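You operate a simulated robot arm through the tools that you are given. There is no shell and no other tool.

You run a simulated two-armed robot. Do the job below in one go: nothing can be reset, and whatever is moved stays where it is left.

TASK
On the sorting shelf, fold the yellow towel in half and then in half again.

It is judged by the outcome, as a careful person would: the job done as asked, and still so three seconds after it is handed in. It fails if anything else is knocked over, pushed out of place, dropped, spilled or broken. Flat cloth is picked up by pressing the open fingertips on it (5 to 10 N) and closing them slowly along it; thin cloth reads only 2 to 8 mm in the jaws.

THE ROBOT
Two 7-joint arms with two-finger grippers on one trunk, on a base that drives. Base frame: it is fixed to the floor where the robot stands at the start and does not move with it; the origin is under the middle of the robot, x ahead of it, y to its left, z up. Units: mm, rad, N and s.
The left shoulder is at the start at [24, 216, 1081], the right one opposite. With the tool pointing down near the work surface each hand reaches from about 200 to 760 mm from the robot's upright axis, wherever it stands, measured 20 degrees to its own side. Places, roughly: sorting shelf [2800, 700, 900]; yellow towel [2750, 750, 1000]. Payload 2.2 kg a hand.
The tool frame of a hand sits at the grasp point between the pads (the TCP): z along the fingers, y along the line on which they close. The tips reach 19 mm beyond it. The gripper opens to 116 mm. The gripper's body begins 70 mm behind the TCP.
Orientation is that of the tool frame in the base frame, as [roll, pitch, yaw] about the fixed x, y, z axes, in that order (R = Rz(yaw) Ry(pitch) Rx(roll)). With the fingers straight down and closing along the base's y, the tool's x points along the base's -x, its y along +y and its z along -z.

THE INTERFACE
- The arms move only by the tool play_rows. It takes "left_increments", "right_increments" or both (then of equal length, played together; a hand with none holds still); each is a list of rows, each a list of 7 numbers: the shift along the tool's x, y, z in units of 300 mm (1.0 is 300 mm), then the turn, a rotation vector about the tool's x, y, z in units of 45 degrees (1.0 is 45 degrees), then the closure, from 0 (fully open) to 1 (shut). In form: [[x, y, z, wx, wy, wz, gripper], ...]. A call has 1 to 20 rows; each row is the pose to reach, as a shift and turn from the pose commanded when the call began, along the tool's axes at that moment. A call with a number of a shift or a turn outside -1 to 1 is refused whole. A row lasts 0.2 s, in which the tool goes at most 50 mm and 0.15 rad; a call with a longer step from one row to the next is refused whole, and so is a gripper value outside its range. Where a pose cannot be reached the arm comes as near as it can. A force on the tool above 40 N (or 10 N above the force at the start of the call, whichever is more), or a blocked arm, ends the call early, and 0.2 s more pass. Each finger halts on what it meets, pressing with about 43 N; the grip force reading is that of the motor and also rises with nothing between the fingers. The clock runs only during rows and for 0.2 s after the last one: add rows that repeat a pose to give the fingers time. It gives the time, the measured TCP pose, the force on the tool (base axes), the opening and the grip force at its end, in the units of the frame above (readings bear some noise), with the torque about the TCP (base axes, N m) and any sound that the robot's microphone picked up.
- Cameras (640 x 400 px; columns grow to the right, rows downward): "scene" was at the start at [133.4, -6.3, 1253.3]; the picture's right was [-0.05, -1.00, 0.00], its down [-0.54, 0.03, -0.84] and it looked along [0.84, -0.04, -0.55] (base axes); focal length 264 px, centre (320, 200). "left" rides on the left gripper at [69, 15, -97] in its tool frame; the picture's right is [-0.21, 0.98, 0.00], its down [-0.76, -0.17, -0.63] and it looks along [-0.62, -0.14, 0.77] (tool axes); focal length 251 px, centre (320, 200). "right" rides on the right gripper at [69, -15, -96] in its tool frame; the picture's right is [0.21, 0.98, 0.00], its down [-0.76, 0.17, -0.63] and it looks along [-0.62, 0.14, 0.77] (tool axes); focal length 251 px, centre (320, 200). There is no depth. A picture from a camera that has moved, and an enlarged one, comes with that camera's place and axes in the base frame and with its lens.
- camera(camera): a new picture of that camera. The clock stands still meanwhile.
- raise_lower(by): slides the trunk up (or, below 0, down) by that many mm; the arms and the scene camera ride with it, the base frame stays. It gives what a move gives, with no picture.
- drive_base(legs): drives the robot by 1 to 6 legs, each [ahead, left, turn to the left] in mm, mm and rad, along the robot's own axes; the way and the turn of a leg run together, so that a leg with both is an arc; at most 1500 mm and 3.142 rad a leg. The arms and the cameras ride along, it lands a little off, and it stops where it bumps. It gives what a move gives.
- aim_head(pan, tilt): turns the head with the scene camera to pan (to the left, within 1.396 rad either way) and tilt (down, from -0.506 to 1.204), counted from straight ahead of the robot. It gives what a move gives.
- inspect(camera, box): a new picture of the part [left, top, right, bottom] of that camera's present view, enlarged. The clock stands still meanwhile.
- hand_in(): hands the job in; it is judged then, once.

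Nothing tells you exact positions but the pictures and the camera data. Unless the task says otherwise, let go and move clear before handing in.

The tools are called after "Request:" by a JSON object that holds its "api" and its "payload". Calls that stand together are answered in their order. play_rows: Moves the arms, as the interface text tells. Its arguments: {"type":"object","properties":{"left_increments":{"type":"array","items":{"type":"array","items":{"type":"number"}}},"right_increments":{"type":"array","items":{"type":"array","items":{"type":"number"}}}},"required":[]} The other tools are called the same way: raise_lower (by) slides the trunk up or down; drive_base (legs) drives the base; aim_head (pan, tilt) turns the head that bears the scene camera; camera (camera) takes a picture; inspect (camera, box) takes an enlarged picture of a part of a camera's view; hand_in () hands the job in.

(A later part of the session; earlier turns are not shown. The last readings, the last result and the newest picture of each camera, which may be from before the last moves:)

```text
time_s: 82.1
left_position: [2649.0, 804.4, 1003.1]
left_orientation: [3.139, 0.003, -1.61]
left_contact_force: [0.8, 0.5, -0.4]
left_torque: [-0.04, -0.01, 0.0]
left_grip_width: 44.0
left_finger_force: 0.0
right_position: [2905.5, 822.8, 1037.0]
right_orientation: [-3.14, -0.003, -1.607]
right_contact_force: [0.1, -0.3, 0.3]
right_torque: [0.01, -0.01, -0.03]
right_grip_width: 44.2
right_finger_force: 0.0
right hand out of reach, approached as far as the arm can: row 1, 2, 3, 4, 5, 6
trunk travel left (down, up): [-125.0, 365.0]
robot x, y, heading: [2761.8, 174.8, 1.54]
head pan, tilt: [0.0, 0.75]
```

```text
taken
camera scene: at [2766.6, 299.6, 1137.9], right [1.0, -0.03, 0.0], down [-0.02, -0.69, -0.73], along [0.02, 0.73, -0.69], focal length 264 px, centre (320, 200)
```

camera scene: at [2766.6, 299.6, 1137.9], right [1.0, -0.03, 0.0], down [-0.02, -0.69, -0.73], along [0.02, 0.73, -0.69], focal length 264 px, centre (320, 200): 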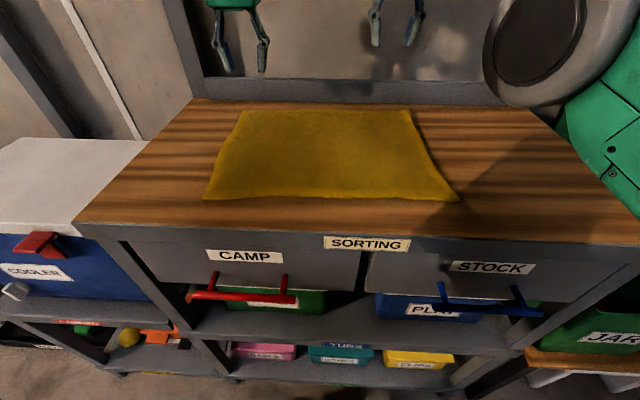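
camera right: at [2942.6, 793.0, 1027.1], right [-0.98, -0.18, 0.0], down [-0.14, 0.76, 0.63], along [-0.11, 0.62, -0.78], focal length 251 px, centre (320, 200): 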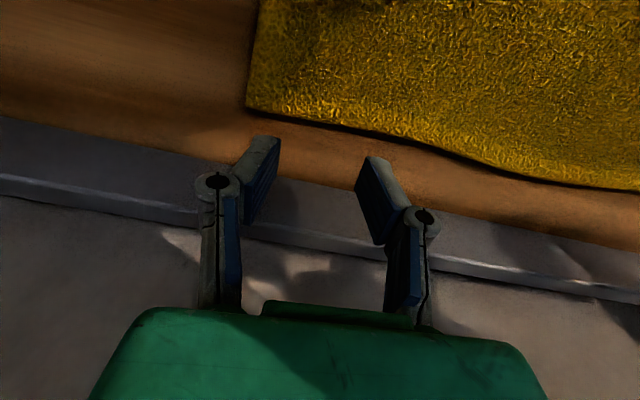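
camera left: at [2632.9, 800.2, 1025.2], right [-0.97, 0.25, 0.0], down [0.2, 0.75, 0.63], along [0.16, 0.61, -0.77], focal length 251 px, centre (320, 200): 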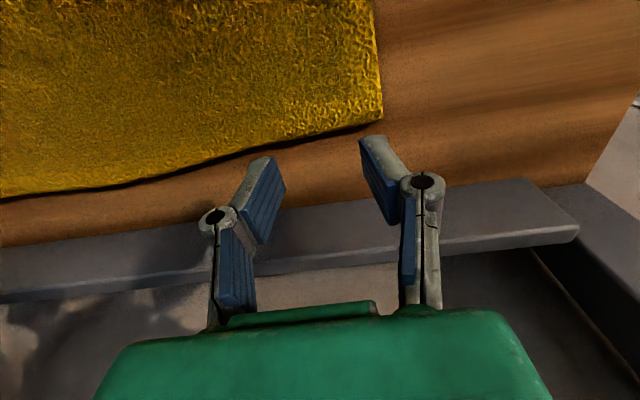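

The right arm is still in an odd posture with its elbow close to the head. I'll look at the arm before moving it more.

Request:
{"api": "aim_head", "payload": {"pan": -0.5, "tilt": 0.0}}

Request:
{"api": "camera", "payload": {"camera": "scene"}}

Request:
{"api": "aim_head", "payload": {"pan": 0.5, "tilt": 0.0}}

Request:
{"api": "camera", "payload": {"camera": "scene"}}

```text
time_s: 83.2
left_position: [2648.6, 803.4, 1001.8]
left_orientation: [3.139, 0.002, -1.61]
left_contact_force: [1.0, -0.2, 0.3]
left_torque: [0.01, 0.0, -0.02]
left_grip_width: 43.9
left_finger_force: 0.2
right_position: [2906.2, 824.1, 1036.2]
right_orientation: [3.14, -0.004, -1.607]
right_contact_force: [-0.5, -0.7, 0.0]
right_torque: [-0.02, 0.0, 0.02]
right_grip_width: 44.2
right_finger_force: 0.0
trunk travel left (down, up): [-125.0, 365.0]
robot x, y, heading: [2762.8, 167.6, 1.544]
head pan, tilt: [-0.499, 0.0]
```

```text
taken
camera scene: at [2809.6, 294.9, 1205.9], right [0.86, -0.5, 0.0], down [0.0, -0.01, -1.0], along [0.5, 0.86, -0.01], focal length 264 px, centre (320, 200)
```

scene: 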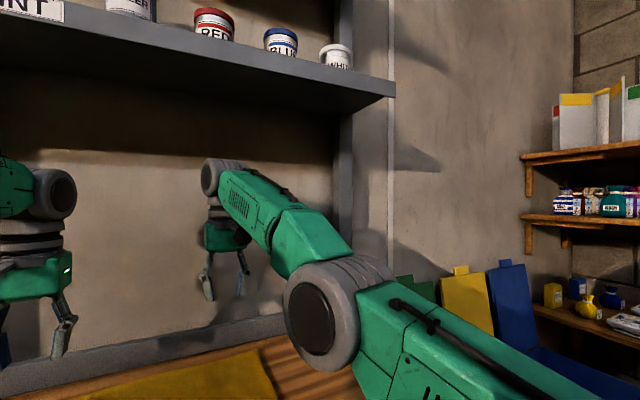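

```text
time_s: 84.5
left_position: [2649.9, 804.7, 1003.2]
left_orientation: [3.139, 0.003, -1.61]
left_contact_force: [0.1, 0.0, -0.3]
left_torque: [-0.01, -0.02, 0.03]
left_grip_width: 44.3
left_finger_force: 0.1
right_position: [2906.5, 822.5, 1036.6]
right_orientation: [3.141, -0.001, -1.607]
right_contact_force: [-0.2, 0.1, -0.7]
right_torque: [-0.02, -0.01, -0.02]
right_grip_width: 44.0
right_finger_force: 0.1
trunk travel left (down, up): [-125.0, 365.0]
robot x, y, heading: [2764.3, 174.2, 1.543]
head pan, tilt: [0.499, 0.0]
```

```text
taken
camera scene: at [2723.6, 297.2, 1206.0], right [0.89, 0.45, 0.0], down [0.0, -0.01, -1.0], along [-0.45, 0.89, 0.0], focal length 264 px, centre (320, 200)
```

scene: 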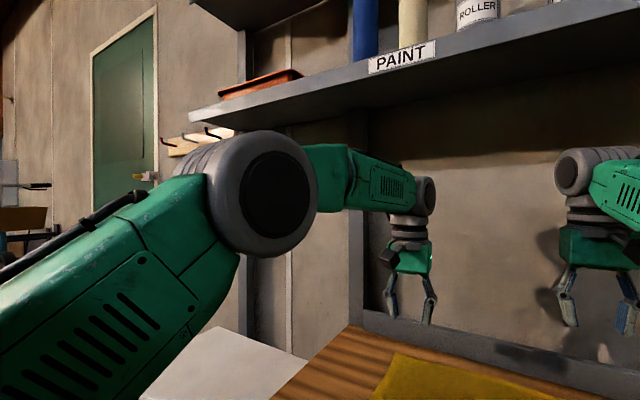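

The right arm is locked almost straight with its elbow rolled down. I'll try to unlock it by moving the hand inward and back, since bending the elbow produces exactly that motion.

Request:
{"api": "play_rows", "payload": {"right_increments": [[0.05, 0.05, -0.02, 0, 0, 0, 0.62], [0.1, 0.1, -0.04, 0, 0, 0, 0.62], [0.15, 0.15, -0.05, 0, 0, 0, 0.62], [0.2, 0.2, -0.06, 0, 0, 0, 0.62], [0.2, 0.2, -0.06, 0, 0, 0, 0.62], [0.2, 0.2, -0.06, 0, 0, 0, 0.62]]}}

Request:
{"api": "aim_head", "payload": {"pan": -0.5, "tilt": 0.1}}

Request:
{"api": "camera", "payload": {"camera": "scene"}}

```text
time_s: 85.9
left_position: [2648.2, 804.6, 1002.7]
left_orientation: [3.139, 0.002, -1.611]
left_contact_force: [0.0, -0.2, 0.0]
left_torque: [-0.04, 0.01, -0.02]
left_grip_width: 44.2
left_finger_force: 0.0
right_position: [2834.9, 789.8, 1062.7]
right_orientation: [-3.139, -0.001, -1.608]
right_contact_force: [-0.1, 0.6, -0.1]
right_torque: [0.0, -0.02, 0.03]
right_grip_width: 44.2
right_finger_force: 0.0
right hand out of reach, approached as far as the arm can: row 1, 2, 3, 4, 5, 6
trunk travel left (down, up): [-125.0, 365.0]
robot x, y, heading: [2762.5, 178.9, 1.54]
head pan, tilt: [0.499, 0.0]
```

```text
time_s: 87.2
left_position: [2647.6, 803.8, 1001.6]
left_orientation: [3.14, 0.003, -1.61]
left_contact_force: [-0.4, 0.7, -1.0]
left_torque: [0.01, -0.02, 0.03]
left_grip_width: 44.3
left_finger_force: 0.0
right_position: [2835.7, 791.6, 1062.5]
right_orientation: [-3.14, -0.002, -1.607]
right_contact_force: [0.3, 0.3, 0.0]
right_torque: [-0.02, -0.03, -0.01]
right_grip_width: 44.3
right_finger_force: 0.0
trunk travel left (down, up): [-125.0, 365.0]
robot x, y, heading: [2764.5, 177.4, 1.539]
head pan, tilt: [-0.499, 0.099]
```

```text
taken
camera scene: at [2810.1, 296.4, 1197.0], right [0.86, -0.5, 0.0], down [-0.05, -0.09, -0.99], along [0.5, 0.86, -0.1], focal length 264 px, centre (320, 200)
```

scene: 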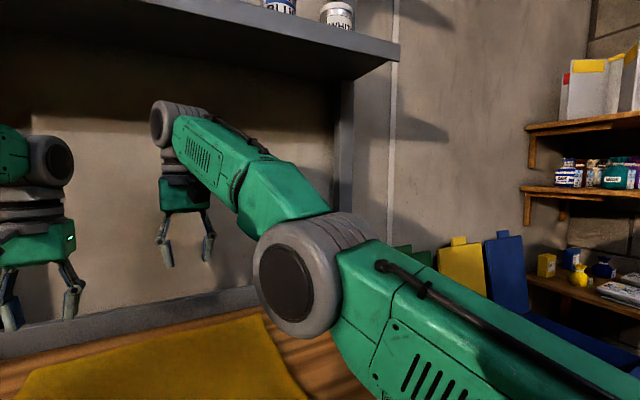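

The wrist is probably at its bending limit with the forearm sloping up. I'll tilt the right hand's fingers forward to relax the wrist while pulling back, so the elbow can come up again.

Request:
{"api": "play_rows", "payload": {"right_increments": [[0.05, -0.03, 0, 0, -0.18, 0, 0.62], [0.1, -0.06, 0, 0, -0.36, 0, 0.62], [0.15, -0.1, 0, 0, -0.54, 0, 0.62], [0.2, -0.13, 0, 0, -0.72, 0, 0.62], [0.25, -0.16, 0, 0, -0.9, 0, 0.62], [0.3, -0.2, 0, 0, -0.9, 0, 0.62], [0.3, -0.2, 0, 0, -0.9, 0, 0.62]]}}

Request:
{"api": "camera", "payload": {"camera": "scene"}}

```text
time_s: 88.8
left_position: [2647.9, 804.6, 1004.1]
left_orientation: [3.14, 0.004, -1.613]
left_contact_force: [-0.5, 0.3, 0.2]
left_torque: [-0.02, -0.02, -0.01]
left_grip_width: 44.0
left_finger_force: 0.1
right_position: [2808.9, 882.1, 1167.7]
right_orientation: [-3.138, 0.705, -1.608]
right_contact_force: [-0.1, 0.7, 0.6]
right_torque: [0.01, 0.01, 0.02]
right_grip_width: 44.1
right_finger_force: 0.2
right hand out of reach, approached as far as the arm can: row 1, 2, 3, 4, 5, 6, 7
trunk travel left (down, up): [-125.0, 365.0]
robot x, y, heading: [2762.3, 175.1, 1.536]
head pan, tilt: [-0.499, 0.099]
```

```text
taken
camera scene: at [2809.8, 296.2, 1197.0], right [0.86, -0.5, 0.0], down [-0.05, -0.09, -0.99], along [0.5, 0.86, -0.1], focal length 264 px, centre (320, 200)
```

scene: 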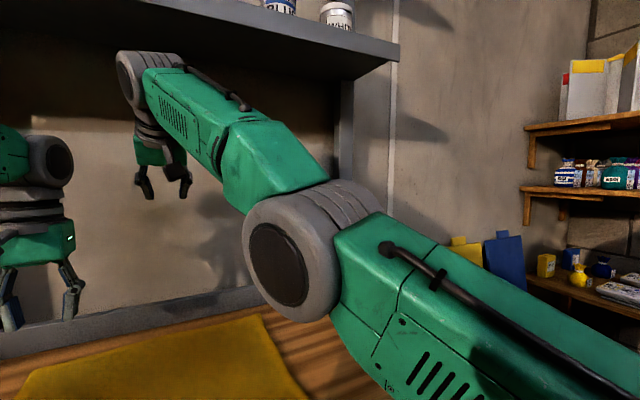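

The right hand drifted up toward the paint shelf, so I must be careful here. I'll first move the left hand clear, then bring the right hand straight back and inward, away from under the shelf.

Request:
{"api": "play_rows", "payload": {"left_increments": [[0.1, 0.06, 0, 0, 0, 0, 0.62], [0.2, 0.12, 0, 0, 0, 0, 0.62], [0.3, 0.18, 0, 0, 0, 0, 0.62], [0.4, 0.24, 0, 0, 0, 0, 0.62], [0.5, 0.3, 0, 0, 0, 0, 0.62]]}}

Request:
{"api": "play_rows", "payload": {"right_increments": [[0.08, 0.03, -0.03, 0, 0, 0, 0.62], [0.16, 0.06, -0.06, 0, 0, 0, 0.62], [0.24, 0.09, -0.09, 0, 0, 0, 0.62], [0.32, 0.12, -0.12, 0, 0, 0, 0.62], [0.4, 0.15, -0.15, 0, 0, 0, 0.62], [0.4, 0.15, -0.15, 0, 0, 0, 0.62]]}}

Request:
{"api": "camera", "payload": {"camera": "scene"}}

```text
time_s: 90.0
left_position: [2551.9, 656.8, 1002.5]
left_orientation: [3.141, 0.004, -1.612]
left_contact_force: [0.4, 0.7, 0.0]
left_torque: [0.0, 0.01, -0.02]
left_grip_width: 44.0
left_finger_force: 0.1
right_position: [2807.6, 883.1, 1167.2]
right_orientation: [-3.138, 0.705, -1.609]
right_contact_force: [-0.8, -0.1, 0.3]
right_torque: [0.01, -0.02, 0.02]
right_grip_width: 44.2
right_finger_force: 0.0
trunk travel left (down, up): [-125.0, 365.0]
robot x, y, heading: [2760.5, 171.9, 1.542]
head pan, tilt: [-0.499, 0.099]
```

```text
time_s: 91.5
left_position: [2553.0, 653.8, 1004.5]
left_orientation: [3.14, 0.008, -1.61]
left_contact_force: [0.4, -0.4, -0.4]
left_torque: [0.02, 0.04, 0.02]
left_grip_width: 44.2
left_finger_force: 0.0
right_position: [2816.3, 880.9, 1141.8]
right_orientation: [3.121, 0.631, -1.673]
right_contact_force: [0.1, 0.5, -0.3]
right_torque: [-0.01, -0.01, 0.02]
right_grip_width: 43.9
right_finger_force: 0.1
right hand out of reach, approached as far as the arm can: row 1, 2, 3, 4, 5, 6
trunk travel left (down, up): [-125.0, 365.0]
robot x, y, heading: [2765.7, 173.5, 1.536]
head pan, tilt: [-0.499, 0.099]
stopped in row 6 (right hand): the arm was blocked; the commanded pose is now the measured one
```

```text
taken
camera scene: at [2809.7, 295.0, 1197.1], right [0.86, -0.5, 0.0], down [-0.05, -0.09, -0.99], along [0.5, 0.86, -0.1], focal length 264 px, centre (320, 200)
```

scene: 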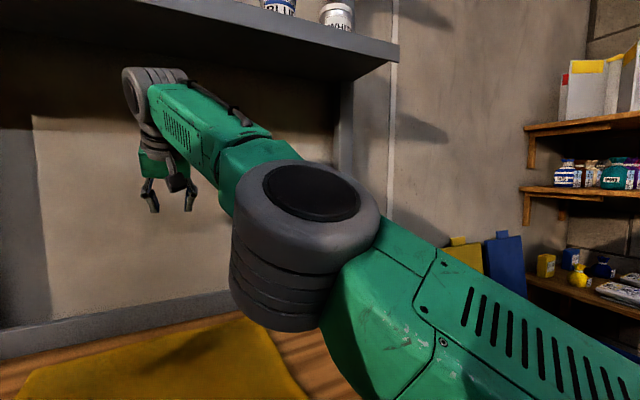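

The upper arm is rolling round its axis now (the elbow hinge has turned), which suggests it is working its way out. I'll continue with a gentle backward command and check.

Request:
{"api": "play_rows", "payload": {"right_increments": [[0.04, 0, -0.03, 0, 0, 0, 0.62], [0.08, 0, -0.06, 0, 0, 0, 0.62], [0.12, 0, -0.09, 0, 0, 0, 0.62], [0.16, 0, -0.12, 0, 0, 0, 0.62]]}}

Request:
{"api": "camera", "payload": {"camera": "scene"}}

```text
time_s: 92.8
left_position: [2555.3, 653.7, 1005.1]
left_orientation: [3.139, 0.01, -1.61]
left_contact_force: [-0.3, 0.0, 0.6]
left_torque: [0.0, 0.0, -0.03]
left_grip_width: 43.8
left_finger_force: 0.1
right_position: [2822.3, 864.2, 1176.4]
right_orientation: [3.077, 0.633, -1.73]
right_contact_force: [0.6, -0.2, 0.4]
right_torque: [0.0, -0.01, 0.04]
right_grip_width: 43.9
right_finger_force: 0.0
right hand out of reach, approached as far as the arm can: row 1, 2, 3, 4
trunk travel left (down, up): [-125.0, 365.0]
robot x, y, heading: [2757.0, 176.4, 1.541]
head pan, tilt: [-0.499, 0.099]
stopped in row 4 (right hand): the arm was blocked; the commanded pose is now the measured one
```

```text
taken
camera scene: at [2810.0, 295.9, 1197.0], right [0.86, -0.5, 0.0], down [-0.05, -0.09, -0.99], along [0.5, 0.86, -0.1], focal length 264 px, centre (320, 200)
```

scene: 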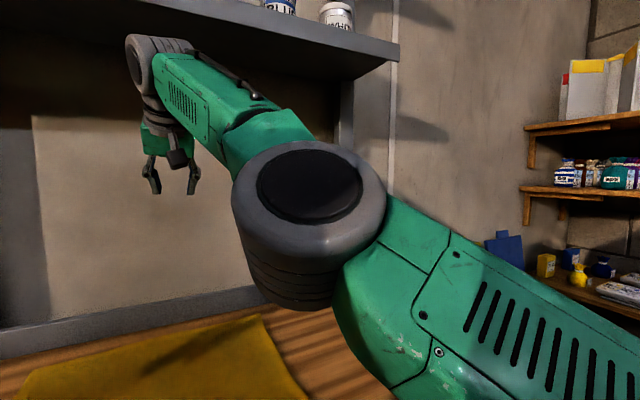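

The wrist is now too close to the underside of the paint shelf. I'll bring the right hand straight down first.

Request:
{"api": "play_rows", "payload": {"right_increments": [[0.04, 0, 0.055, 0, 0, 0, 0.62], [0.08, 0, 0.11, 0, 0, 0, 0.62], [0.12, 0, 0.165, 0, 0, 0, 0.62], [0.16, 0, 0.22, 0, 0, 0, 0.62]]}}

Request:
{"api": "camera", "payload": {"camera": "scene"}}

```text
time_s: 93.8
left_position: [2555.5, 652.4, 1005.2]
left_orientation: [3.138, 0.012, -1.611]
left_contact_force: [-0.8, 0.4, 0.6]
left_torque: [0.0, -0.02, -0.04]
left_grip_width: 43.9
left_finger_force: 0.1
right_position: [2802.2, 890.7, 1115.1]
right_orientation: [3.084, 0.636, -1.724]
right_contact_force: [-0.6, 0.0, 0.0]
right_torque: [-0.03, 0.01, -0.02]
right_grip_width: 44.0
right_finger_force: 0.0
right hand out of reach, approached as far as the arm can: row 1, 2, 3, 4
trunk travel left (down, up): [-125.0, 365.0]
robot x, y, heading: [2761.6, 172.8, 1.538]
head pan, tilt: [-0.499, 0.099]
```

```text
taken
camera scene: at [2809.2, 295.4, 1197.1], right [0.86, -0.5, 0.0], down [-0.05, -0.09, -0.99], along [0.5, 0.86, -0.1], focal length 264 px, centre (320, 200)
```

scene: 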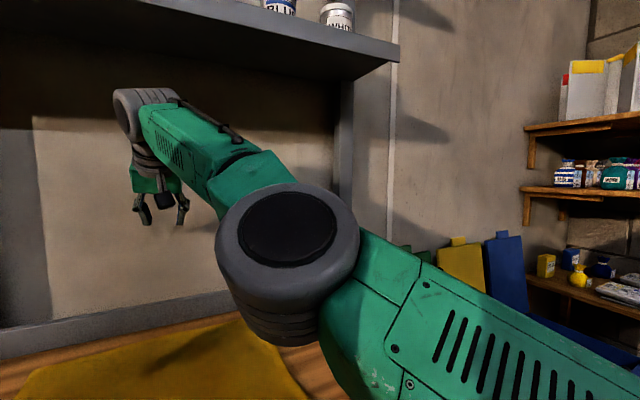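

Good, the wrist is clear of the shelf again. Now I'll test moving the right hand sideways to the left at this height; if the elbow can bend that way, the arm will unlock.

Request:
{"api": "play_rows", "payload": {"right_increments": [[0.03, 0.09, 0.012, 0, 0, 0, 0.62], [0.06, 0.18, 0.025, 0, 0, 0, 0.62], [0.09, 0.27, 0.037, 0, 0, 0, 0.62], [0.1, 0.33, 0.05, 0, 0, 0, 0.62]]}}

Request:
{"api": "camera", "payload": {"camera": "scene"}}

```text
time_s: 94.8
left_position: [2554.7, 652.6, 1006.8]
left_orientation: [3.138, 0.01, -1.611]
left_contact_force: [1.0, 0.8, 0.1]
left_torque: [0.0, 0.01, 0.03]
left_grip_width: 43.9
left_finger_force: 0.1
right_position: [2753.5, 878.5, 1102.3]
right_orientation: [3.072, 0.635, -1.744]
right_contact_force: [0.6, -0.6, 0.0]
right_torque: [0.0, -0.02, 0.0]
right_grip_width: 44.1
right_finger_force: 0.1
right hand out of reach, approached as far as the arm can: row 1, 2, 3, 4
trunk travel left (down, up): [-125.0, 365.0]
robot x, y, heading: [2762.9, 169.6, 1.545]
head pan, tilt: [-0.499, 0.099]
```

```text
taken
camera scene: at [2809.4, 295.2, 1197.1], right [0.86, -0.5, 0.0], down [-0.05, -0.09, -0.99], along [0.5, 0.86, -0.1], focal length 264 px, centre (320, 200)
```

scene: 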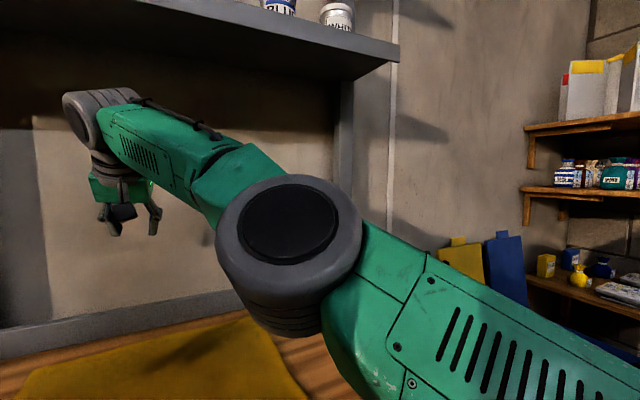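

The hand follows slowly without the elbow bending much. I'll hold an inward-and-back target for longer so the arm has time to converge.

Request:
{"api": "play_rows", "payload": {"right_increments": [[0.07, 0.04, -0.034, 0, 0, 0, 0.62], [0.14, 0.08, -0.067, 0, 0, 0, 0.62], [0.2, 0.12, -0.1, 0, 0, 0, 0.62], [0.27, 0.16, -0.134, 0, 0, 0, 0.62], [0.34, 0.205, -0.168, 0, 0, 0, 0.62], [0.34, 0.205, -0.168, 0, 0, 0, 0.62], [0.34, 0.205, -0.168, 0, 0, 0, 0.62], [0.34, 0.205, -0.168, 0, 0, 0, 0.62]]}}

Request:
{"api": "camera", "payload": {"camera": "scene"}}

```text
time_s: 96.8
left_position: [2555.3, 648.6, 1008.6]
left_orientation: [3.139, 0.016, -1.612]
left_contact_force: [0.1, 0.0, -0.1]
left_torque: [0.03, -0.01, -0.04]
left_grip_width: 44.1
left_finger_force: 0.0
right_position: [2705.4, 779.6, 1113.6]
right_orientation: [2.997, 0.633, -1.822]
right_contact_force: [-0.1, -0.6, -0.5]
right_torque: [0.0, -0.01, -0.01]
right_grip_width: 43.8
right_finger_force: 0.1
trunk travel left (down, up): [-125.0, 365.0]
robot x, y, heading: [2764.1, 174.2, 1.545]
head pan, tilt: [-0.499, 0.099]
stopped in row 8 (right hand): the arm was blocked; the commanded pose is now the measured one
```

```text
taken
camera scene: at [2809.2, 293.7, 1197.3], right [0.86, -0.5, 0.0], down [-0.05, -0.09, -0.99], along [0.5, 0.86, -0.1], focal length 264 px, centre (320, 200)
```

scene: 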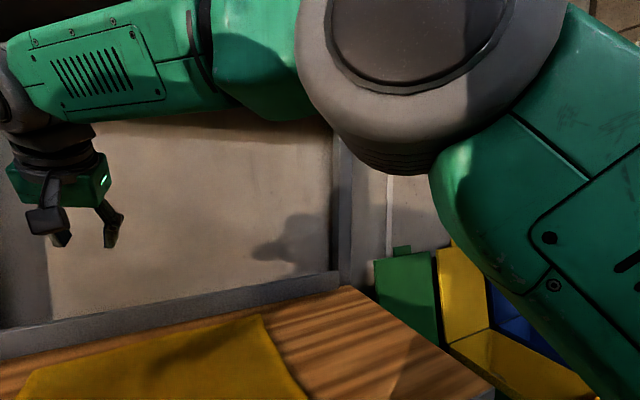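

The right elbow has come back up and the arm is bending normally again. I'll move the right hand back to the right and level it, staying well below the shelf.

Request:
{"api": "play_rows", "payload": {"right_increments": [[0.045, -0.11, 0, 0.036, 0.16, -0.05, 0.62], [0.09, -0.22, 0, 0.072, 0.32, -0.1, 0.62], [0.136, -0.33, 0, 0.108, 0.48, -0.15, 0.62], [0.18, -0.44, 0, 0.144, 0.64, -0.2, 0.62], [0.227, -0.557, 0, 0.18, 0.8, -0.25, 0.62], [0.227, -0.557, 0, 0.18, 0.8, -0.25, 0.62]]}}

Request:
{"api": "camera", "payload": {"camera": "scene"}}

```text
time_s: 98.2
left_position: [2554.7, 648.9, 1007.0]
left_orientation: [3.138, 0.011, -1.611]
left_contact_force: [-0.2, 0.7, 0.1]
left_torque: [0.01, 0.0, -0.01]
left_grip_width: 44.2
left_finger_force: 0.1
right_position: [2856.6, 700.9, 1052.7]
right_orientation: [-3.066, 0.008, -1.595]
right_contact_force: [-0.3, 0.7, -0.2]
right_torque: [0.01, 0.03, 0.0]
right_grip_width: 44.0
right_finger_force: 0.1
trunk travel left (down, up): [-125.0, 365.0]
robot x, y, heading: [2765.6, 171.6, 1.541]
head pan, tilt: [-0.499, 0.099]
```

```text
taken
camera scene: at [2810.3, 294.4, 1197.2], right [0.86, -0.5, 0.0], down [-0.05, -0.09, -0.99], along [0.5, 0.86, -0.1], focal length 264 px, centre (320, 200)
```

scene: 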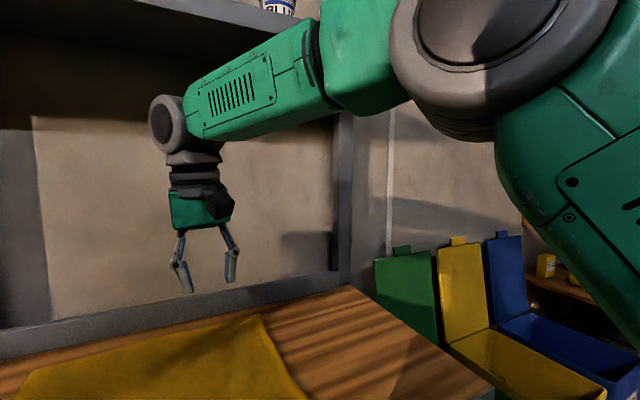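

The right arm is healthy again. Now I'll bring both hands back over the towel's back corners, stopping a little short and high, with the right hand levelled.

Request:
{"api": "play_rows", "payload": {"left_increments": [[-0.107, -0.058, 0.03, 0, 0.003, 0, 0.62], [-0.214, -0.116, 0.06, 0, 0.006, 0, 0.62], [-0.322, -0.174, 0.09, 0, 0.009, 0, 0.62], [-0.43, -0.232, 0.12, 0, 0.012, 0, 0.62], [-0.536, -0.29, 0.157, 0, 0.014, 0, 0.62], [-0.536, -0.29, 0.157, 0, 0.014, 0, 0.62]], "right_increments": [[-0.067, -0.045, 0.065, -0.02, 0, 0.004, 0.62], [-0.134, -0.09, 0.13, -0.04, 0, 0.008, 0.62], [-0.202, -0.135, 0.195, -0.06, 0, 0.012, 0.62], [-0.269, -0.18, 0.26, -0.08, 0, 0.016, 0.62], [-0.336, -0.226, 0.327, -0.096, 0, 0.019, 0.62], [-0.336, -0.226, 0.327, -0.096, 0, 0.019, 0.62]]}}

Request:
{"api": "aim_head", "payload": {"pan": 0.0, "tilt": 0.75}}

Request:
{"api": "camera", "payload": {"camera": "scene"}}

Request:
{"api": "camera", "payload": {"camera": "left"}}

Request:
{"api": "camera", "payload": {"camera": "right"}}

```text
time_s: 99.5
left_position: [2650.2, 807.1, 963.7]
left_orientation: [3.136, 0.004, -1.612]
left_contact_force: [0.3, -0.8, 0.2]
left_torque: [0.0, 0.01, -0.02]
left_grip_width: 44.4
left_finger_force: 0.0
right_position: [2933.7, 799.0, 961.7]
right_orientation: [3.141, 0.012, -1.609]
right_contact_force: [0.1, -0.4, 0.1]
right_torque: [0.0, 0.01, 0.03]
right_grip_width: 43.9
right_finger_force: 0.1
trunk travel left (down, up): [-125.0, 365.0]
robot x, y, heading: [2767.5, 175.7, 1.543]
head pan, tilt: [-0.499, 0.099]
```

```text
time_s: 100.6
left_position: [2649.5, 807.5, 962.3]
left_orientation: [3.138, 0.004, -1.612]
left_contact_force: [0.3, -0.3, 0.3]
left_torque: [-0.01, 0.0, 0.03]
left_grip_width: 44.3
left_finger_force: 0.0
right_position: [2935.0, 799.2, 960.2]
right_orientation: [-3.14, 0.008, -1.609]
right_contact_force: [-0.6, 0.3, -0.3]
right_torque: [-0.03, 0.03, -0.03]
right_grip_width: 44.1
right_finger_force: 0.0
trunk travel left (down, up): [-125.0, 365.0]
robot x, y, heading: [2762.7, 175.3, 1.544]
head pan, tilt: [0.0, 0.75]
```

```text
taken
camera scene: at [2767.4, 299.1, 1138.0], right [1.0, -0.03, 0.0], down [-0.02, -0.68, -0.73], along [0.02, 0.73, -0.69], focal length 264 px, centre (320, 200)
```

scene: 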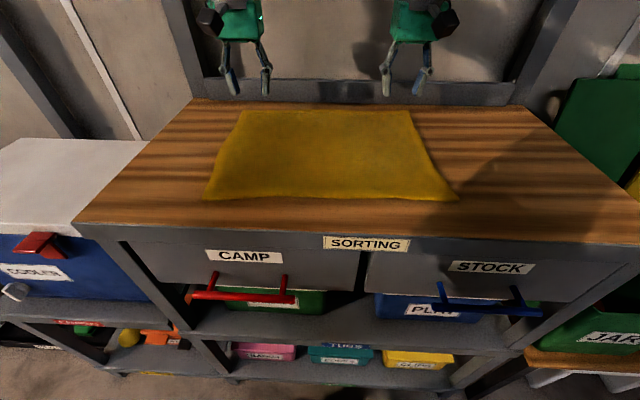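

```text
taken
camera left: at [2630.6, 740.7, 1058.3], right [-0.97, 0.25, 0.0], down [0.2, 0.75, 0.63], along [0.16, 0.61, -0.77], focal length 251 px, centre (320, 200)
```

left: 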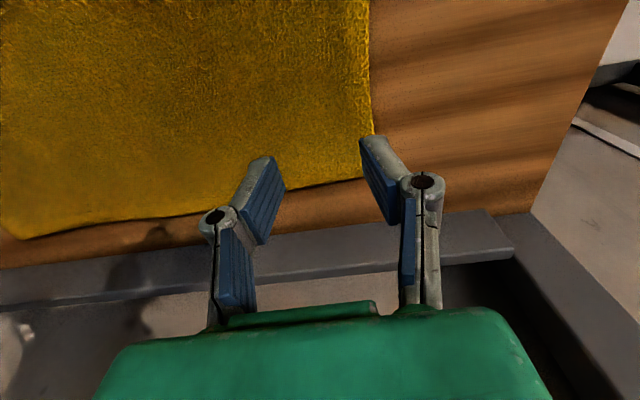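

```text
taken
camera right: at [2946.4, 729.5, 1055.7], right [-0.98, -0.18, 0.0], down [-0.14, 0.76, 0.64], along [-0.11, 0.63, -0.77], focal length 251 px, centre (320, 200)
```

right: 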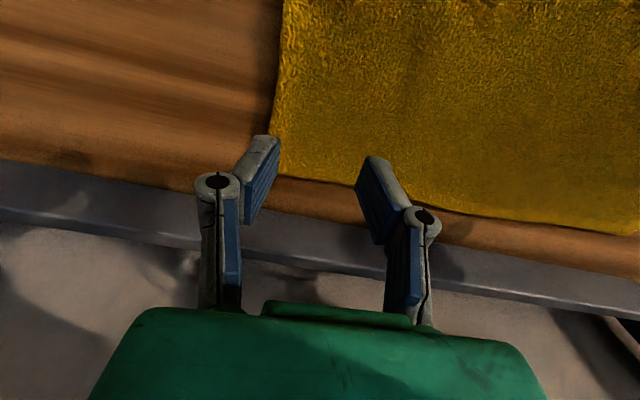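

Both arms are in good posture and the towel is untouched. Now I'll move out to hover just above the cloth at its back edge.

Request:
{"api": "play_rows", "payload": {"left_increments": [[-0.05, 0.004, 0.05, 0, 0, 0, 0.62], [-0.1, 0.008, 0.1, 0, 0, 0, 0.62], [-0.148, 0.011, 0.123, 0, 0, 0, 0.62], [-0.148, 0.011, 0.123, 0, 0, 0, 0.62]], "right_increments": [[-0.05, 0.003, 0.05, 0, 0, 0, 0.62], [-0.1, 0.006, 0.1, 0, 0, 0, 0.62], [-0.14, 0.009, 0.117, 0, 0, 0, 0.62], [-0.14, 0.009, 0.117, 0, 0, 0, 0.62]]}}

Request:
{"api": "camera", "payload": {"camera": "left"}}

Request:
{"api": "camera", "payload": {"camera": "right"}}

```text
time_s: 101.6
left_position: [2648.2, 851.0, 926.9]
left_orientation: [3.137, 0.004, -1.611]
left_contact_force: [0.0, 0.1, -0.4]
left_torque: [0.02, 0.02, -0.01]
left_grip_width: 43.9
left_finger_force: 0.0
right_position: [2933.1, 842.1, 925.4]
right_orientation: [-3.14, 0.01, -1.61]
right_contact_force: [0.7, 0.1, -0.1]
right_torque: [0.04, 0.01, 0.0]
right_grip_width: 44.1
right_finger_force: 0.0
trunk travel left (down, up): [-125.0, 365.0]
robot x, y, heading: [2762.2, 172.3, 1.551]
head pan, tilt: [0.0, 0.75]
```

```text
taken
camera left: at [2629.4, 783.5, 1023.3], right [-0.97, 0.25, 0.01], down [0.2, 0.75, 0.63], along [0.16, 0.61, -0.77], focal length 251 px, centre (320, 200)
```

left: 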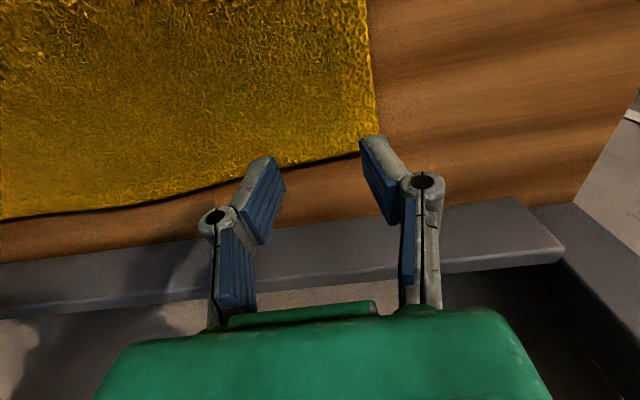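

```text
taken
camera right: at [2944.4, 771.2, 1021.3], right [-0.98, -0.18, 0.0], down [-0.14, 0.76, 0.64], along [-0.11, 0.63, -0.77], focal length 251 px, centre (320, 200)
```

right: 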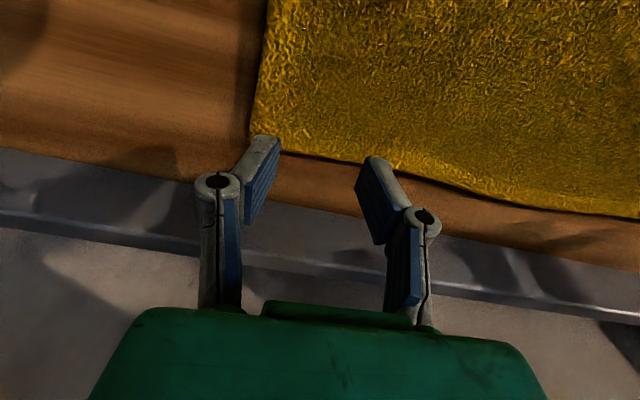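

Both fingertip pairs are lined up over the cloth, about 10 mm in from the back edge and inside the side edges. Now I'll lower slowly to touch.

Request:
{"api": "play_rows", "payload": {"left_increments": [[0, 0, 0.02, 0, 0, 0, 0.62], [0, 0, 0.04, 0, 0, 0, 0.62], [0, 0, 0.06, 0, 0, 0, 0.62], [0, 0, 0.067, 0, 0, 0, 0.62], [0, 0, 0.067, 0, 0, 0, 0.62]], "right_increments": [[0, 0, 0.02, 0, 0, 0, 0.62], [0, 0, 0.04, 0, 0, 0, 0.62], [0, 0, 0.057, 0, 0, 0, 0.62], [0, 0, 0.063, 0, 0, 0, 0.62], [0, 0, 0.063, 0, 0, 0, 0.62]]}}

```text
time_s: 102.8
left_position: [2646.1, 852.1, 904.9]
left_orientation: [3.137, 0.001, -1.61]
left_contact_force: [-0.3, -0.5, -0.6]
left_torque: [-0.02, -0.02, 0.0]
left_grip_width: 44.1
left_finger_force: 0.1
right_position: [2933.0, 842.8, 907.8]
right_orientation: [-3.14, 0.007, -1.61]
right_contact_force: [-0.2, 0.1, 0.6]
right_torque: [-0.02, -0.02, -0.03]
right_grip_width: 44.0
right_finger_force: 0.1
trunk travel left (down, up): [-125.0, 365.0]
robot x, y, heading: [2763.1, 171.9, 1.544]
head pan, tilt: [0.0, 0.75]
```

No contact yet at about z 905. I'll go down a few millimetres more.

Request:
{"api": "play_rows", "payload": {"left_increments": [[0, 0, 0.005, 0, 0, 0, 0.62], [0, 0, 0.01, 0, 0, 0, 0.62], [0, 0, 0.01, 0, 0, 0, 0.62]], "right_increments": [[0, 0, 0.006, 0, 0, 0, 0.62], [0, 0, 0.012, 0, 0, 0, 0.62], [0, 0, 0.012, 0, 0, 0, 0.62]]}}

```text
time_s: 103.6
left_position: [2646.7, 852.0, 903.6]
left_orientation: [3.137, 0.004, -1.611]
left_contact_force: [0.0, -1.0, 7.3]
left_torque: [-0.04, -0.03, 0.01]
left_grip_width: 44.1
left_finger_force: 0.2
right_position: [2933.1, 842.7, 904.0]
right_orientation: [-3.141, 0.01, -1.609]
right_contact_force: [0.3, 0.6, 1.9]
right_torque: [0.04, -0.01, -0.01]
right_grip_width: 43.9
right_finger_force: 0.1
trunk travel left (down, up): [-125.0, 365.0]
robot x, y, heading: [2765.0, 172.2, 1.541]
head pan, tilt: [0.0, 0.75]
```

Left presses at about 7 N, right about 2 N. I'll press the right slightly more and then close both slowly along the cloth.

Request:
{"api": "play_rows", "payload": {"left_increments": [[0, 0, 0, 0, 0, 0, 0.62], [0, 0, 0, 0, 0, 0, 0.62], [0, 0, 0, 0, 0, 0, 0.62]], "right_increments": [[0, 0, 0.003, 0, 0, 0, 0.62], [0, 0, 0.006, 0, 0, 0, 0.62], [0, 0, 0.006, 0, 0, 0, 0.62]]}}

```text
time_s: 104.4
left_position: [2648.8, 852.0, 902.6]
left_orientation: [3.137, 0.003, -1.61]
left_contact_force: [-0.1, 1.7, 7.5]
left_torque: [-0.01, 0.0, 0.03]
left_grip_width: 44.9
left_finger_force: 0.0
right_position: [2932.7, 842.4, 903.1]
right_orientation: [-3.141, 0.009, -1.609]
right_contact_force: [1.2, -2.0, 6.7]
right_torque: [-0.06, -0.01, 0.03]
right_grip_width: 44.3
right_finger_force: 0.0
trunk travel left (down, up): [-125.0, 365.0]
robot x, y, heading: [2761.6, 176.5, 1.544]
head pan, tilt: [0.0, 0.75]
```

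Both press at about 7 N, right in the advised range. Now I'll close both grippers slowly.

Request:
{"api": "play_rows", "payload": {"left_increments": [[0, 0, 0, 0, 0, 0, 0.65], [0, 0, 0, 0, 0, 0, 0.68], [0, 0, 0, 0, 0, 0, 0.71], [0, 0, 0, 0, 0, 0, 0.74], [0, 0, 0, 0, 0, 0, 0.77], [0, 0, 0, 0, 0, 0, 0.8], [0, 0, 0, 0, 0, 0, 0.83], [0, 0, 0, 0, 0, 0, 0.86], [0, 0, 0, 0, 0, 0, 0.89], [0, 0, 0, 0, 0, 0, 0.92], [0, 0, 0, 0, 0, 0, 0.95], [0, 0, 0, 0, 0, 0, 0.98], [0, 0, 0, 0, 0, 0, 1.0], [0, 0, 0, 0, 0, 0, 1.0], [0, 0, 0, 0, 0, 0, 1.0]], "right_increments": [[0, 0, 0, 0, 0, 0, 0.65], [0, 0, 0, 0, 0, 0, 0.68], [0, 0, 0, 0, 0, 0, 0.71], [0, 0, 0, 0, 0, 0, 0.74], [0, 0, 0, 0, 0, 0, 0.77], [0, 0, 0, 0, 0, 0, 0.8], [0, 0, 0, 0, 0, 0, 0.83], [0, 0, 0, 0, 0, 0, 0.86], [0, 0, 0, 0, 0, 0, 0.89], [0, 0, 0, 0, 0, 0, 0.92], [0, 0, 0, 0, 0, 0, 0.95], [0, 0, 0, 0, 0, 0, 0.98], [0, 0, 0, 0, 0, 0, 1.0], [0, 0, 0, 0, 0, 0, 1.0], [0, 0, 0, 0, 0, 0, 1.0]]}}

Request:
{"api": "camera", "payload": {"camera": "left"}}

Request:
{"api": "camera", "payload": {"camera": "right"}}

Request:
{"api": "camera", "payload": {"camera": "scene"}}

```text
time_s: 107.6
left_position: [2648.8, 851.9, 902.4]
left_orientation: [3.137, 0.001, -1.611]
left_contact_force: [5.8, -1.3, 5.1]
left_torque: [-0.04, -0.11, 0.03]
left_grip_width: 5.3
left_finger_force: 33.3
right_position: [2932.9, 842.5, 903.2]
right_orientation: [3.14, 0.008, -1.611]
right_contact_force: [-5.6, 0.5, 4.9]
right_torque: [0.0, 0.15, -0.02]
right_grip_width: 4.6
right_finger_force: 32.8
trunk travel left (down, up): [-125.0, 365.0]
robot x, y, heading: [2758.8, 172.7, 1.543]
head pan, tilt: [0.0, 0.75]
```

```text
taken
camera left: at [2628.6, 784.7, 998.7], right [-0.97, 0.25, 0.0], down [0.2, 0.75, 0.63], along [0.16, 0.61, -0.77], focal length 251 px, centre (320, 200)
```

left: 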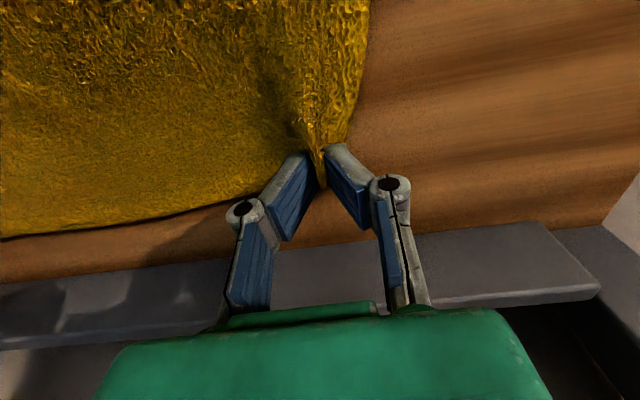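

```text
taken
camera right: at [2944.4, 771.9, 997.9], right [-0.98, -0.18, 0.0], down [-0.14, 0.76, 0.64], along [-0.11, 0.63, -0.77], focal length 251 px, centre (320, 200)
```

right: 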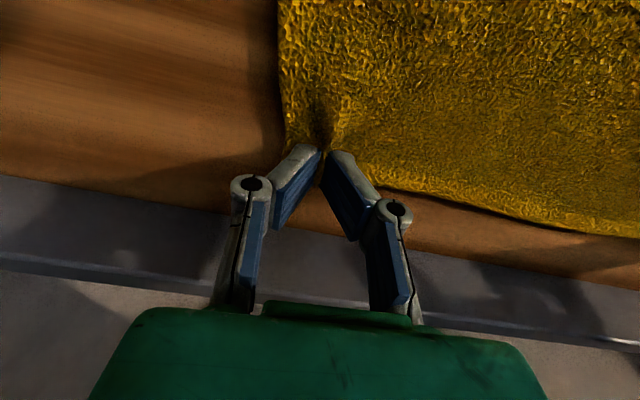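

```text
taken
camera scene: at [2767.3, 298.1, 1138.1], right [1.0, -0.03, 0.0], down [-0.02, -0.68, -0.73], along [0.02, 0.73, -0.69], focal length 264 px, centre (320, 200)
```

scene: 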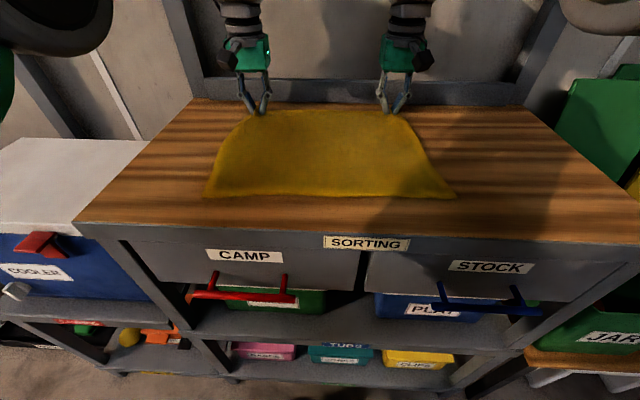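

Both grippers hold cloth (5.3 and 4.6 mm). I'll lift along the first part of an arc toward the front, easing the hands inward slightly to relax the tension, and check the hold.

Request:
{"api": "play_rows", "payload": {"left_increments": [[0.0067, -0.007, -0.0667, 0, 0, 0, 1], [0.0267, -0.0077, -0.131, 0, 0, 0, 1], [0.0593, -0.009, -0.192, 0, 0, 0, 1], [0.1033, -0.0108, -0.247, 0, 0, 0, 1], [0.1577, -0.013, -0.293, 0, 0, 0, 1]], "right_increments": [[0.0068, 0.0097, -0.0667, 0, 0, 0, 1], [0.027, 0.009, -0.131, 0, 0, 0, 1], [0.0603, 0.0077, -0.192, 0, 0, 0, 1], [0.1053, 0.0057, -0.247, 0, 0, 0, 1], [0.1607, 0.0036, -0.293, 0, 0, 0, 1]]}}

Request:
{"api": "camera", "payload": {"camera": "scene"}}

Request:
{"api": "camera", "payload": {"camera": "left"}}

Request:
{"api": "camera", "payload": {"camera": "right"}}

```text
time_s: 108.8
left_position: [2650.8, 802.7, 991.2]
left_orientation: [3.138, 0.002, -1.611]
left_contact_force: [2.1, 0.3, -0.1]
left_torque: [0.01, 0.02, 0.01]
left_grip_width: 5.5
left_finger_force: 33.9
right_position: [2929.1, 792.4, 989.8]
right_orientation: [-3.14, 0.009, -1.612]
right_contact_force: [-2.2, 0.7, -0.4]
right_torque: [0.05, 0.02, -0.01]
right_grip_width: 4.1
right_finger_force: 33.1
trunk travel left (down, up): [-125.0, 365.0]
robot x, y, heading: [2764.7, 176.6, 1.542]
head pan, tilt: [0.0, 0.75]
```

```text
taken
camera scene: at [2767.3, 296.9, 1138.3], right [1.0, -0.03, 0.0], down [-0.02, -0.68, -0.73], along [0.02, 0.73, -0.68], focal length 264 px, centre (320, 200)
```

scene: 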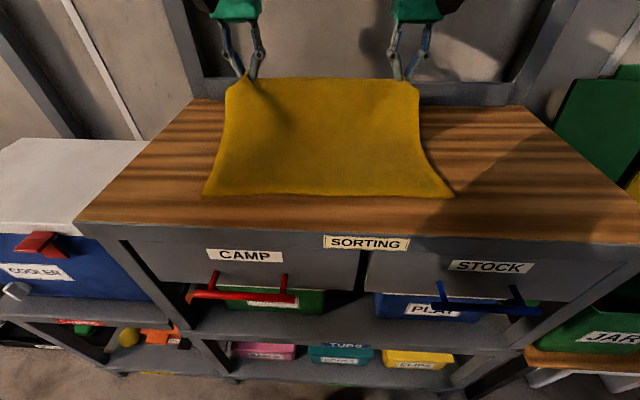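

```text
taken
camera left: at [2631.5, 735.9, 1086.6], right [-0.97, 0.25, 0.01], down [0.2, 0.75, 0.63], along [0.16, 0.61, -0.77], focal length 251 px, centre (320, 200)
```

left: 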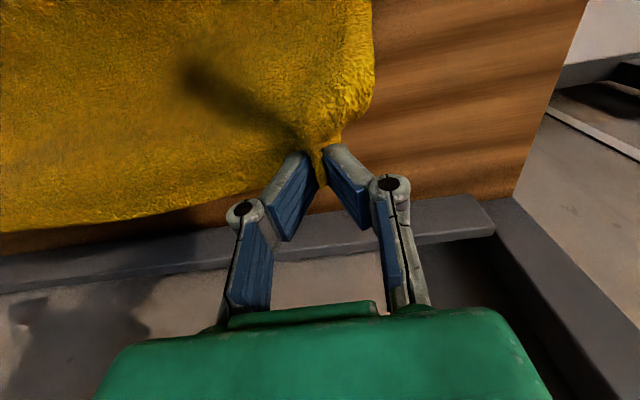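

```text
taken
camera right: at [2941.1, 721.7, 1084.6], right [-0.98, -0.18, 0.0], down [-0.14, 0.76, 0.64], along [-0.11, 0.63, -0.77], focal length 251 px, centre (320, 200)
```

right: 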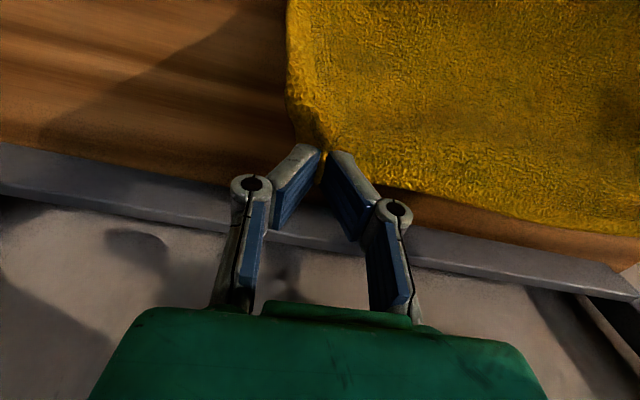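

Both corners are lifted cleanly with a straight edge between them. I'll carry on over the top of the arc, beginning to tilt the fingers forward.

Request:
{"api": "play_rows", "payload": {"left_increments": [[0.0633, -0.0025, -0.0387, 0, 0, 0, 1], [0.1333, -0.004, -0.0667, 0, 0, 0, 1], [0.21, -0.006, -0.0833, 0, -0.08, 0, 1], [0.29, -0.008, -0.09, 0, -0.159, 0, 1], [0.3717, -0.01, -0.0833, 0, -0.239, 0, 1], [0.449, -0.011, -0.0667, 0, -0.318, 0, 1]], "right_increments": [[0.0643, -0.0016, -0.0387, 0, 0, 0, 1], [0.1353, -0.0033, -0.0667, 0, 0, 0, 1], [0.2143, -0.0053, -0.0833, 0, -0.08, 0, 1], [0.296, -0.007, -0.09, 0, -0.159, 0, 1], [0.378, -0.0093, -0.0833, 0, -0.239, 0, 1], [0.457, -0.0117, -0.0667, 0, -0.318, 0, 1]]}}

Request:
{"api": "camera", "payload": {"camera": "scene"}}

Request:
{"api": "camera", "payload": {"camera": "left"}}

Request:
{"api": "camera", "payload": {"camera": "right"}}

```text
time_s: 110.2
left_position: [2646.9, 665.9, 1010.1]
left_orientation: [3.139, 0.256, -1.612]
left_contact_force: [3.3, -0.4, -0.4]
left_torque: [-0.02, -0.01, 0.0]
left_grip_width: 5.5
left_finger_force: 33.5
right_position: [2928.0, 653.0, 1007.3]
right_orientation: [-3.14, 0.262, -1.61]
right_contact_force: [-3.2, -0.2, 0.4]
right_torque: [0.05, 0.05, 0.0]
right_grip_width: 4.3
right_finger_force: 32.9
trunk travel left (down, up): [-125.0, 365.0]
robot x, y, heading: [2762.0, 174.7, 1.544]
head pan, tilt: [0.0, 0.75]
```

```text
taken
camera scene: at [2767.2, 293.9, 1138.6], right [1.0, -0.03, 0.0], down [-0.02, -0.68, -0.73], along [0.02, 0.73, -0.68], focal length 264 px, centre (320, 200)
```

scene: 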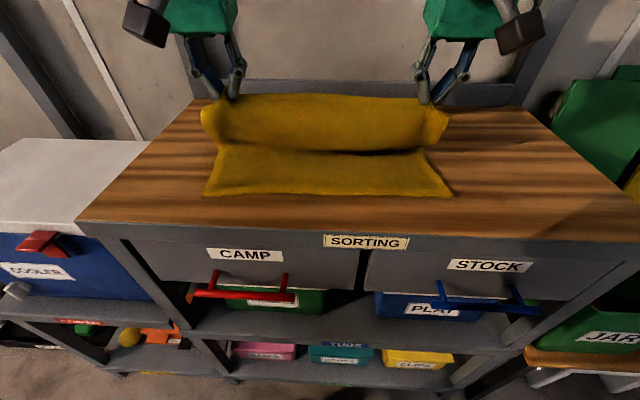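

```text
taken
camera left: at [2627.1, 577.8, 1086.2], right [-0.97, 0.25, 0.06], down [0.19, 0.56, 0.8], along [0.17, 0.79, -0.59], focal length 251 px, centre (320, 200)
```

left: 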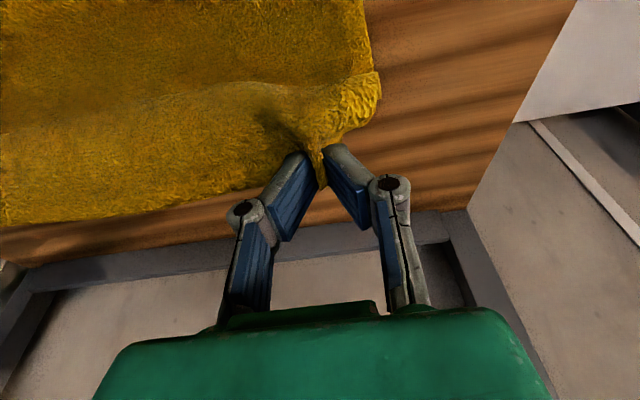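

```text
taken
camera right: at [2939.3, 560.1, 1081.8], right [-0.98, -0.17, -0.06], down [-0.14, 0.57, 0.81], along [-0.1, 0.8, -0.59], focal length 251 px, centre (320, 200)
```

right: 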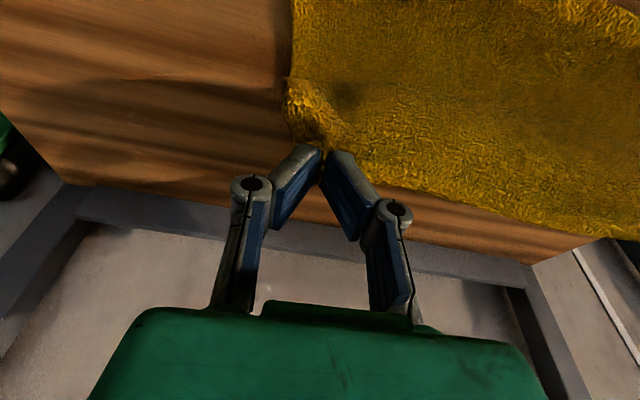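

The towel is bending over nicely and its front edge hasn't moved. I'll bring the held edge down toward the front edge, tilting the fingers further forward, and stop a little above the table.

Request:
{"api": "play_rows", "payload": {"left_increments": [[0.077, -0.002, 0.009, 0, -0.056, 0, 1], [0.151, -0.003, 0.029, 0, -0.12, 0, 1], [0.216, -0.004, 0.06, 0, -0.183, 0, 1], [0.275, -0.005, 0.102, 0, -0.247, 0, 1], [0.324, -0.005, 0.153, 0, -0.311, 0, 1], [0.352, -0.005, 0.2, 0, -0.311, 0, 1]], "right_increments": [[0.077, -0.002, 0.009, 0, -0.056, 0, 1], [0.151, -0.003, 0.029, 0, -0.12, 0, 1], [0.216, -0.004, 0.06, 0, -0.183, 0, 1], [0.275, -0.005, 0.102, 0, -0.247, 0, 1], [0.324, -0.005, 0.153, 0, -0.311, 0, 1], [0.353, -0.005, 0.19, 0, -0.311, 0, 1]]}}

Request:
{"api": "camera", "payload": {"camera": "scene"}}

Request:
{"api": "camera", "payload": {"camera": "left"}}

Request:
{"api": "camera", "payload": {"camera": "right"}}

```text
time_s: 111.6
left_position: [2646.1, 582.2, 925.2]
left_orientation: [3.136, 0.497, -1.615]
left_contact_force: [3.6, -0.6, -1.0]
left_torque: [0.0, -0.03, -0.01]
left_grip_width: 5.2
left_finger_force: 34.0
right_position: [2925.4, 567.8, 923.7]
right_orientation: [3.141, 0.503, -1.61]
right_contact_force: [-2.3, 0.4, 0.4]
right_torque: [-0.01, 0.04, -0.04]
right_grip_width: 4.4
right_finger_force: 33.0
trunk travel left (down, up): [-125.0, 365.0]
robot x, y, heading: [2763.0, 175.8, 1.54]
head pan, tilt: [0.0, 0.75]
```

```text
taken
camera scene: at [2767.2, 296.2, 1138.2], right [1.0, -0.03, 0.0], down [-0.02, -0.68, -0.73], along [0.02, 0.73, -0.68], focal length 264 px, centre (320, 200)
```

scene: 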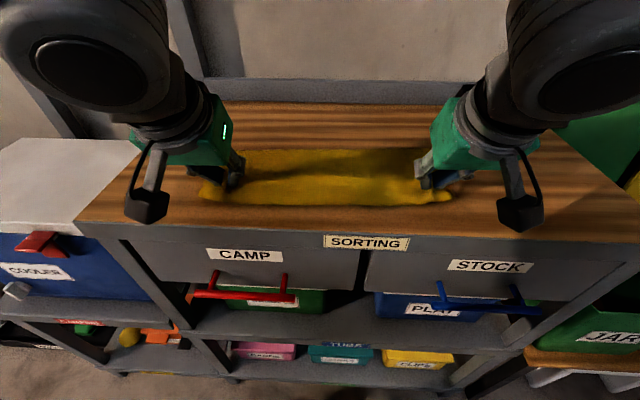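

```text
taken
camera left: at [2624.7, 477.0, 976.5], right [-0.97, 0.23, 0.11], down [0.19, 0.36, 0.92], along [0.17, 0.91, -0.39], focal length 251 px, centre (320, 200)
```

left: 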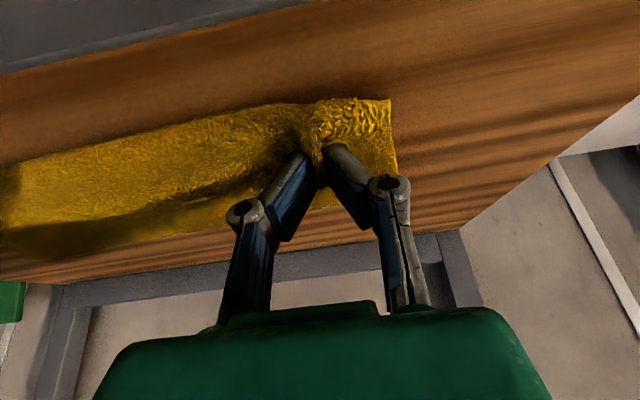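

```text
taken
camera right: at [2936.1, 460.3, 974.2], right [-0.98, -0.15, -0.1], down [-0.15, 0.36, 0.92], along [-0.1, 0.92, -0.38], focal length 251 px, centre (320, 200)
```

right: 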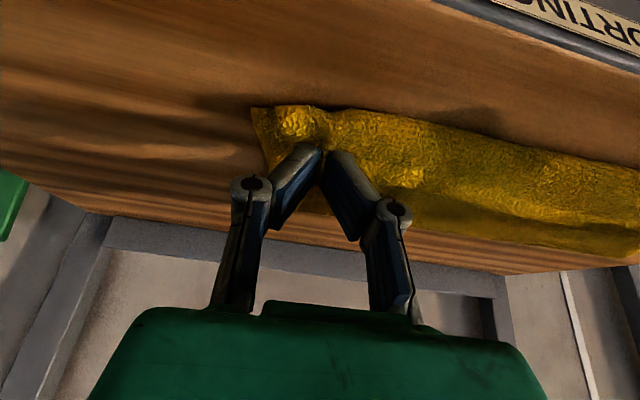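

The held edge is now just above the front edge and looks well aligned. I'll zoom in to check the alignment before setting it down.

Request:
{"api": "inspect", "payload": {"camera": "scene", "box": [180, 120, 480, 240]}}

Request:
{"api": "inspect", "payload": {"camera": "left", "box": [160, 50, 480, 250]}}

Request:
{"api": "inspect", "payload": {"camera": "right", "box": [200, 60, 520, 260]}}

```text
2.13 times, centred on (330, 180) of scene
camera zoom: at [2767.2, 296.2, 1138.2], right [1.0, -0.03, 0.0], down [-0.02, -0.68, -0.73], along [0.02, 0.73, -0.68], focal length 564 px, centre (299, 243)
```

zoom: 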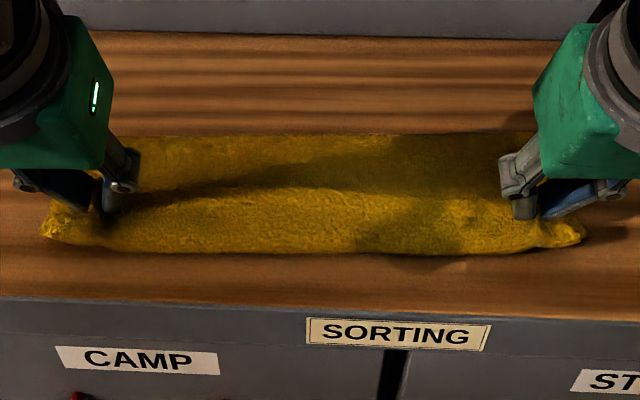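

```text
2.00 times, centred on (320, 150) of left
camera zoom: at [2624.7, 477.0, 976.5], right [-0.97, 0.23, 0.11], down [0.19, 0.36, 0.92], along [0.17, 0.91, -0.39], focal length 503 px, centre (320, 300)
```

zoom: 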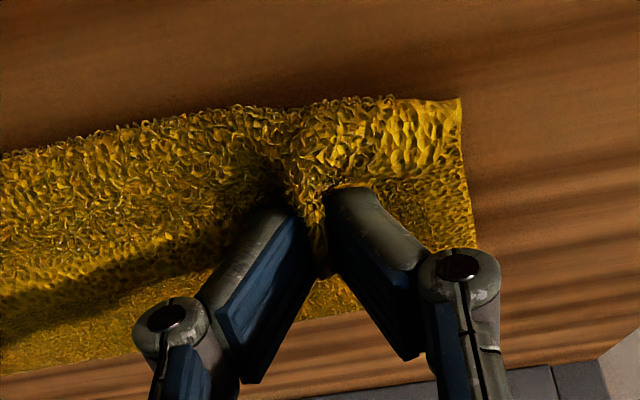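

```text
2.00 times, centred on (360, 160) of right
camera zoom: at [2936.1, 460.3, 974.2], right [-0.98, -0.15, -0.1], down [-0.15, 0.36, 0.92], along [-0.1, 0.92, -0.38], focal length 503 px, centre (240, 280)
```

zoom: 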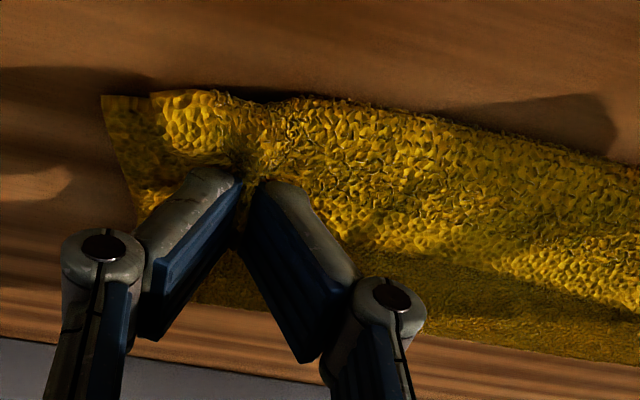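

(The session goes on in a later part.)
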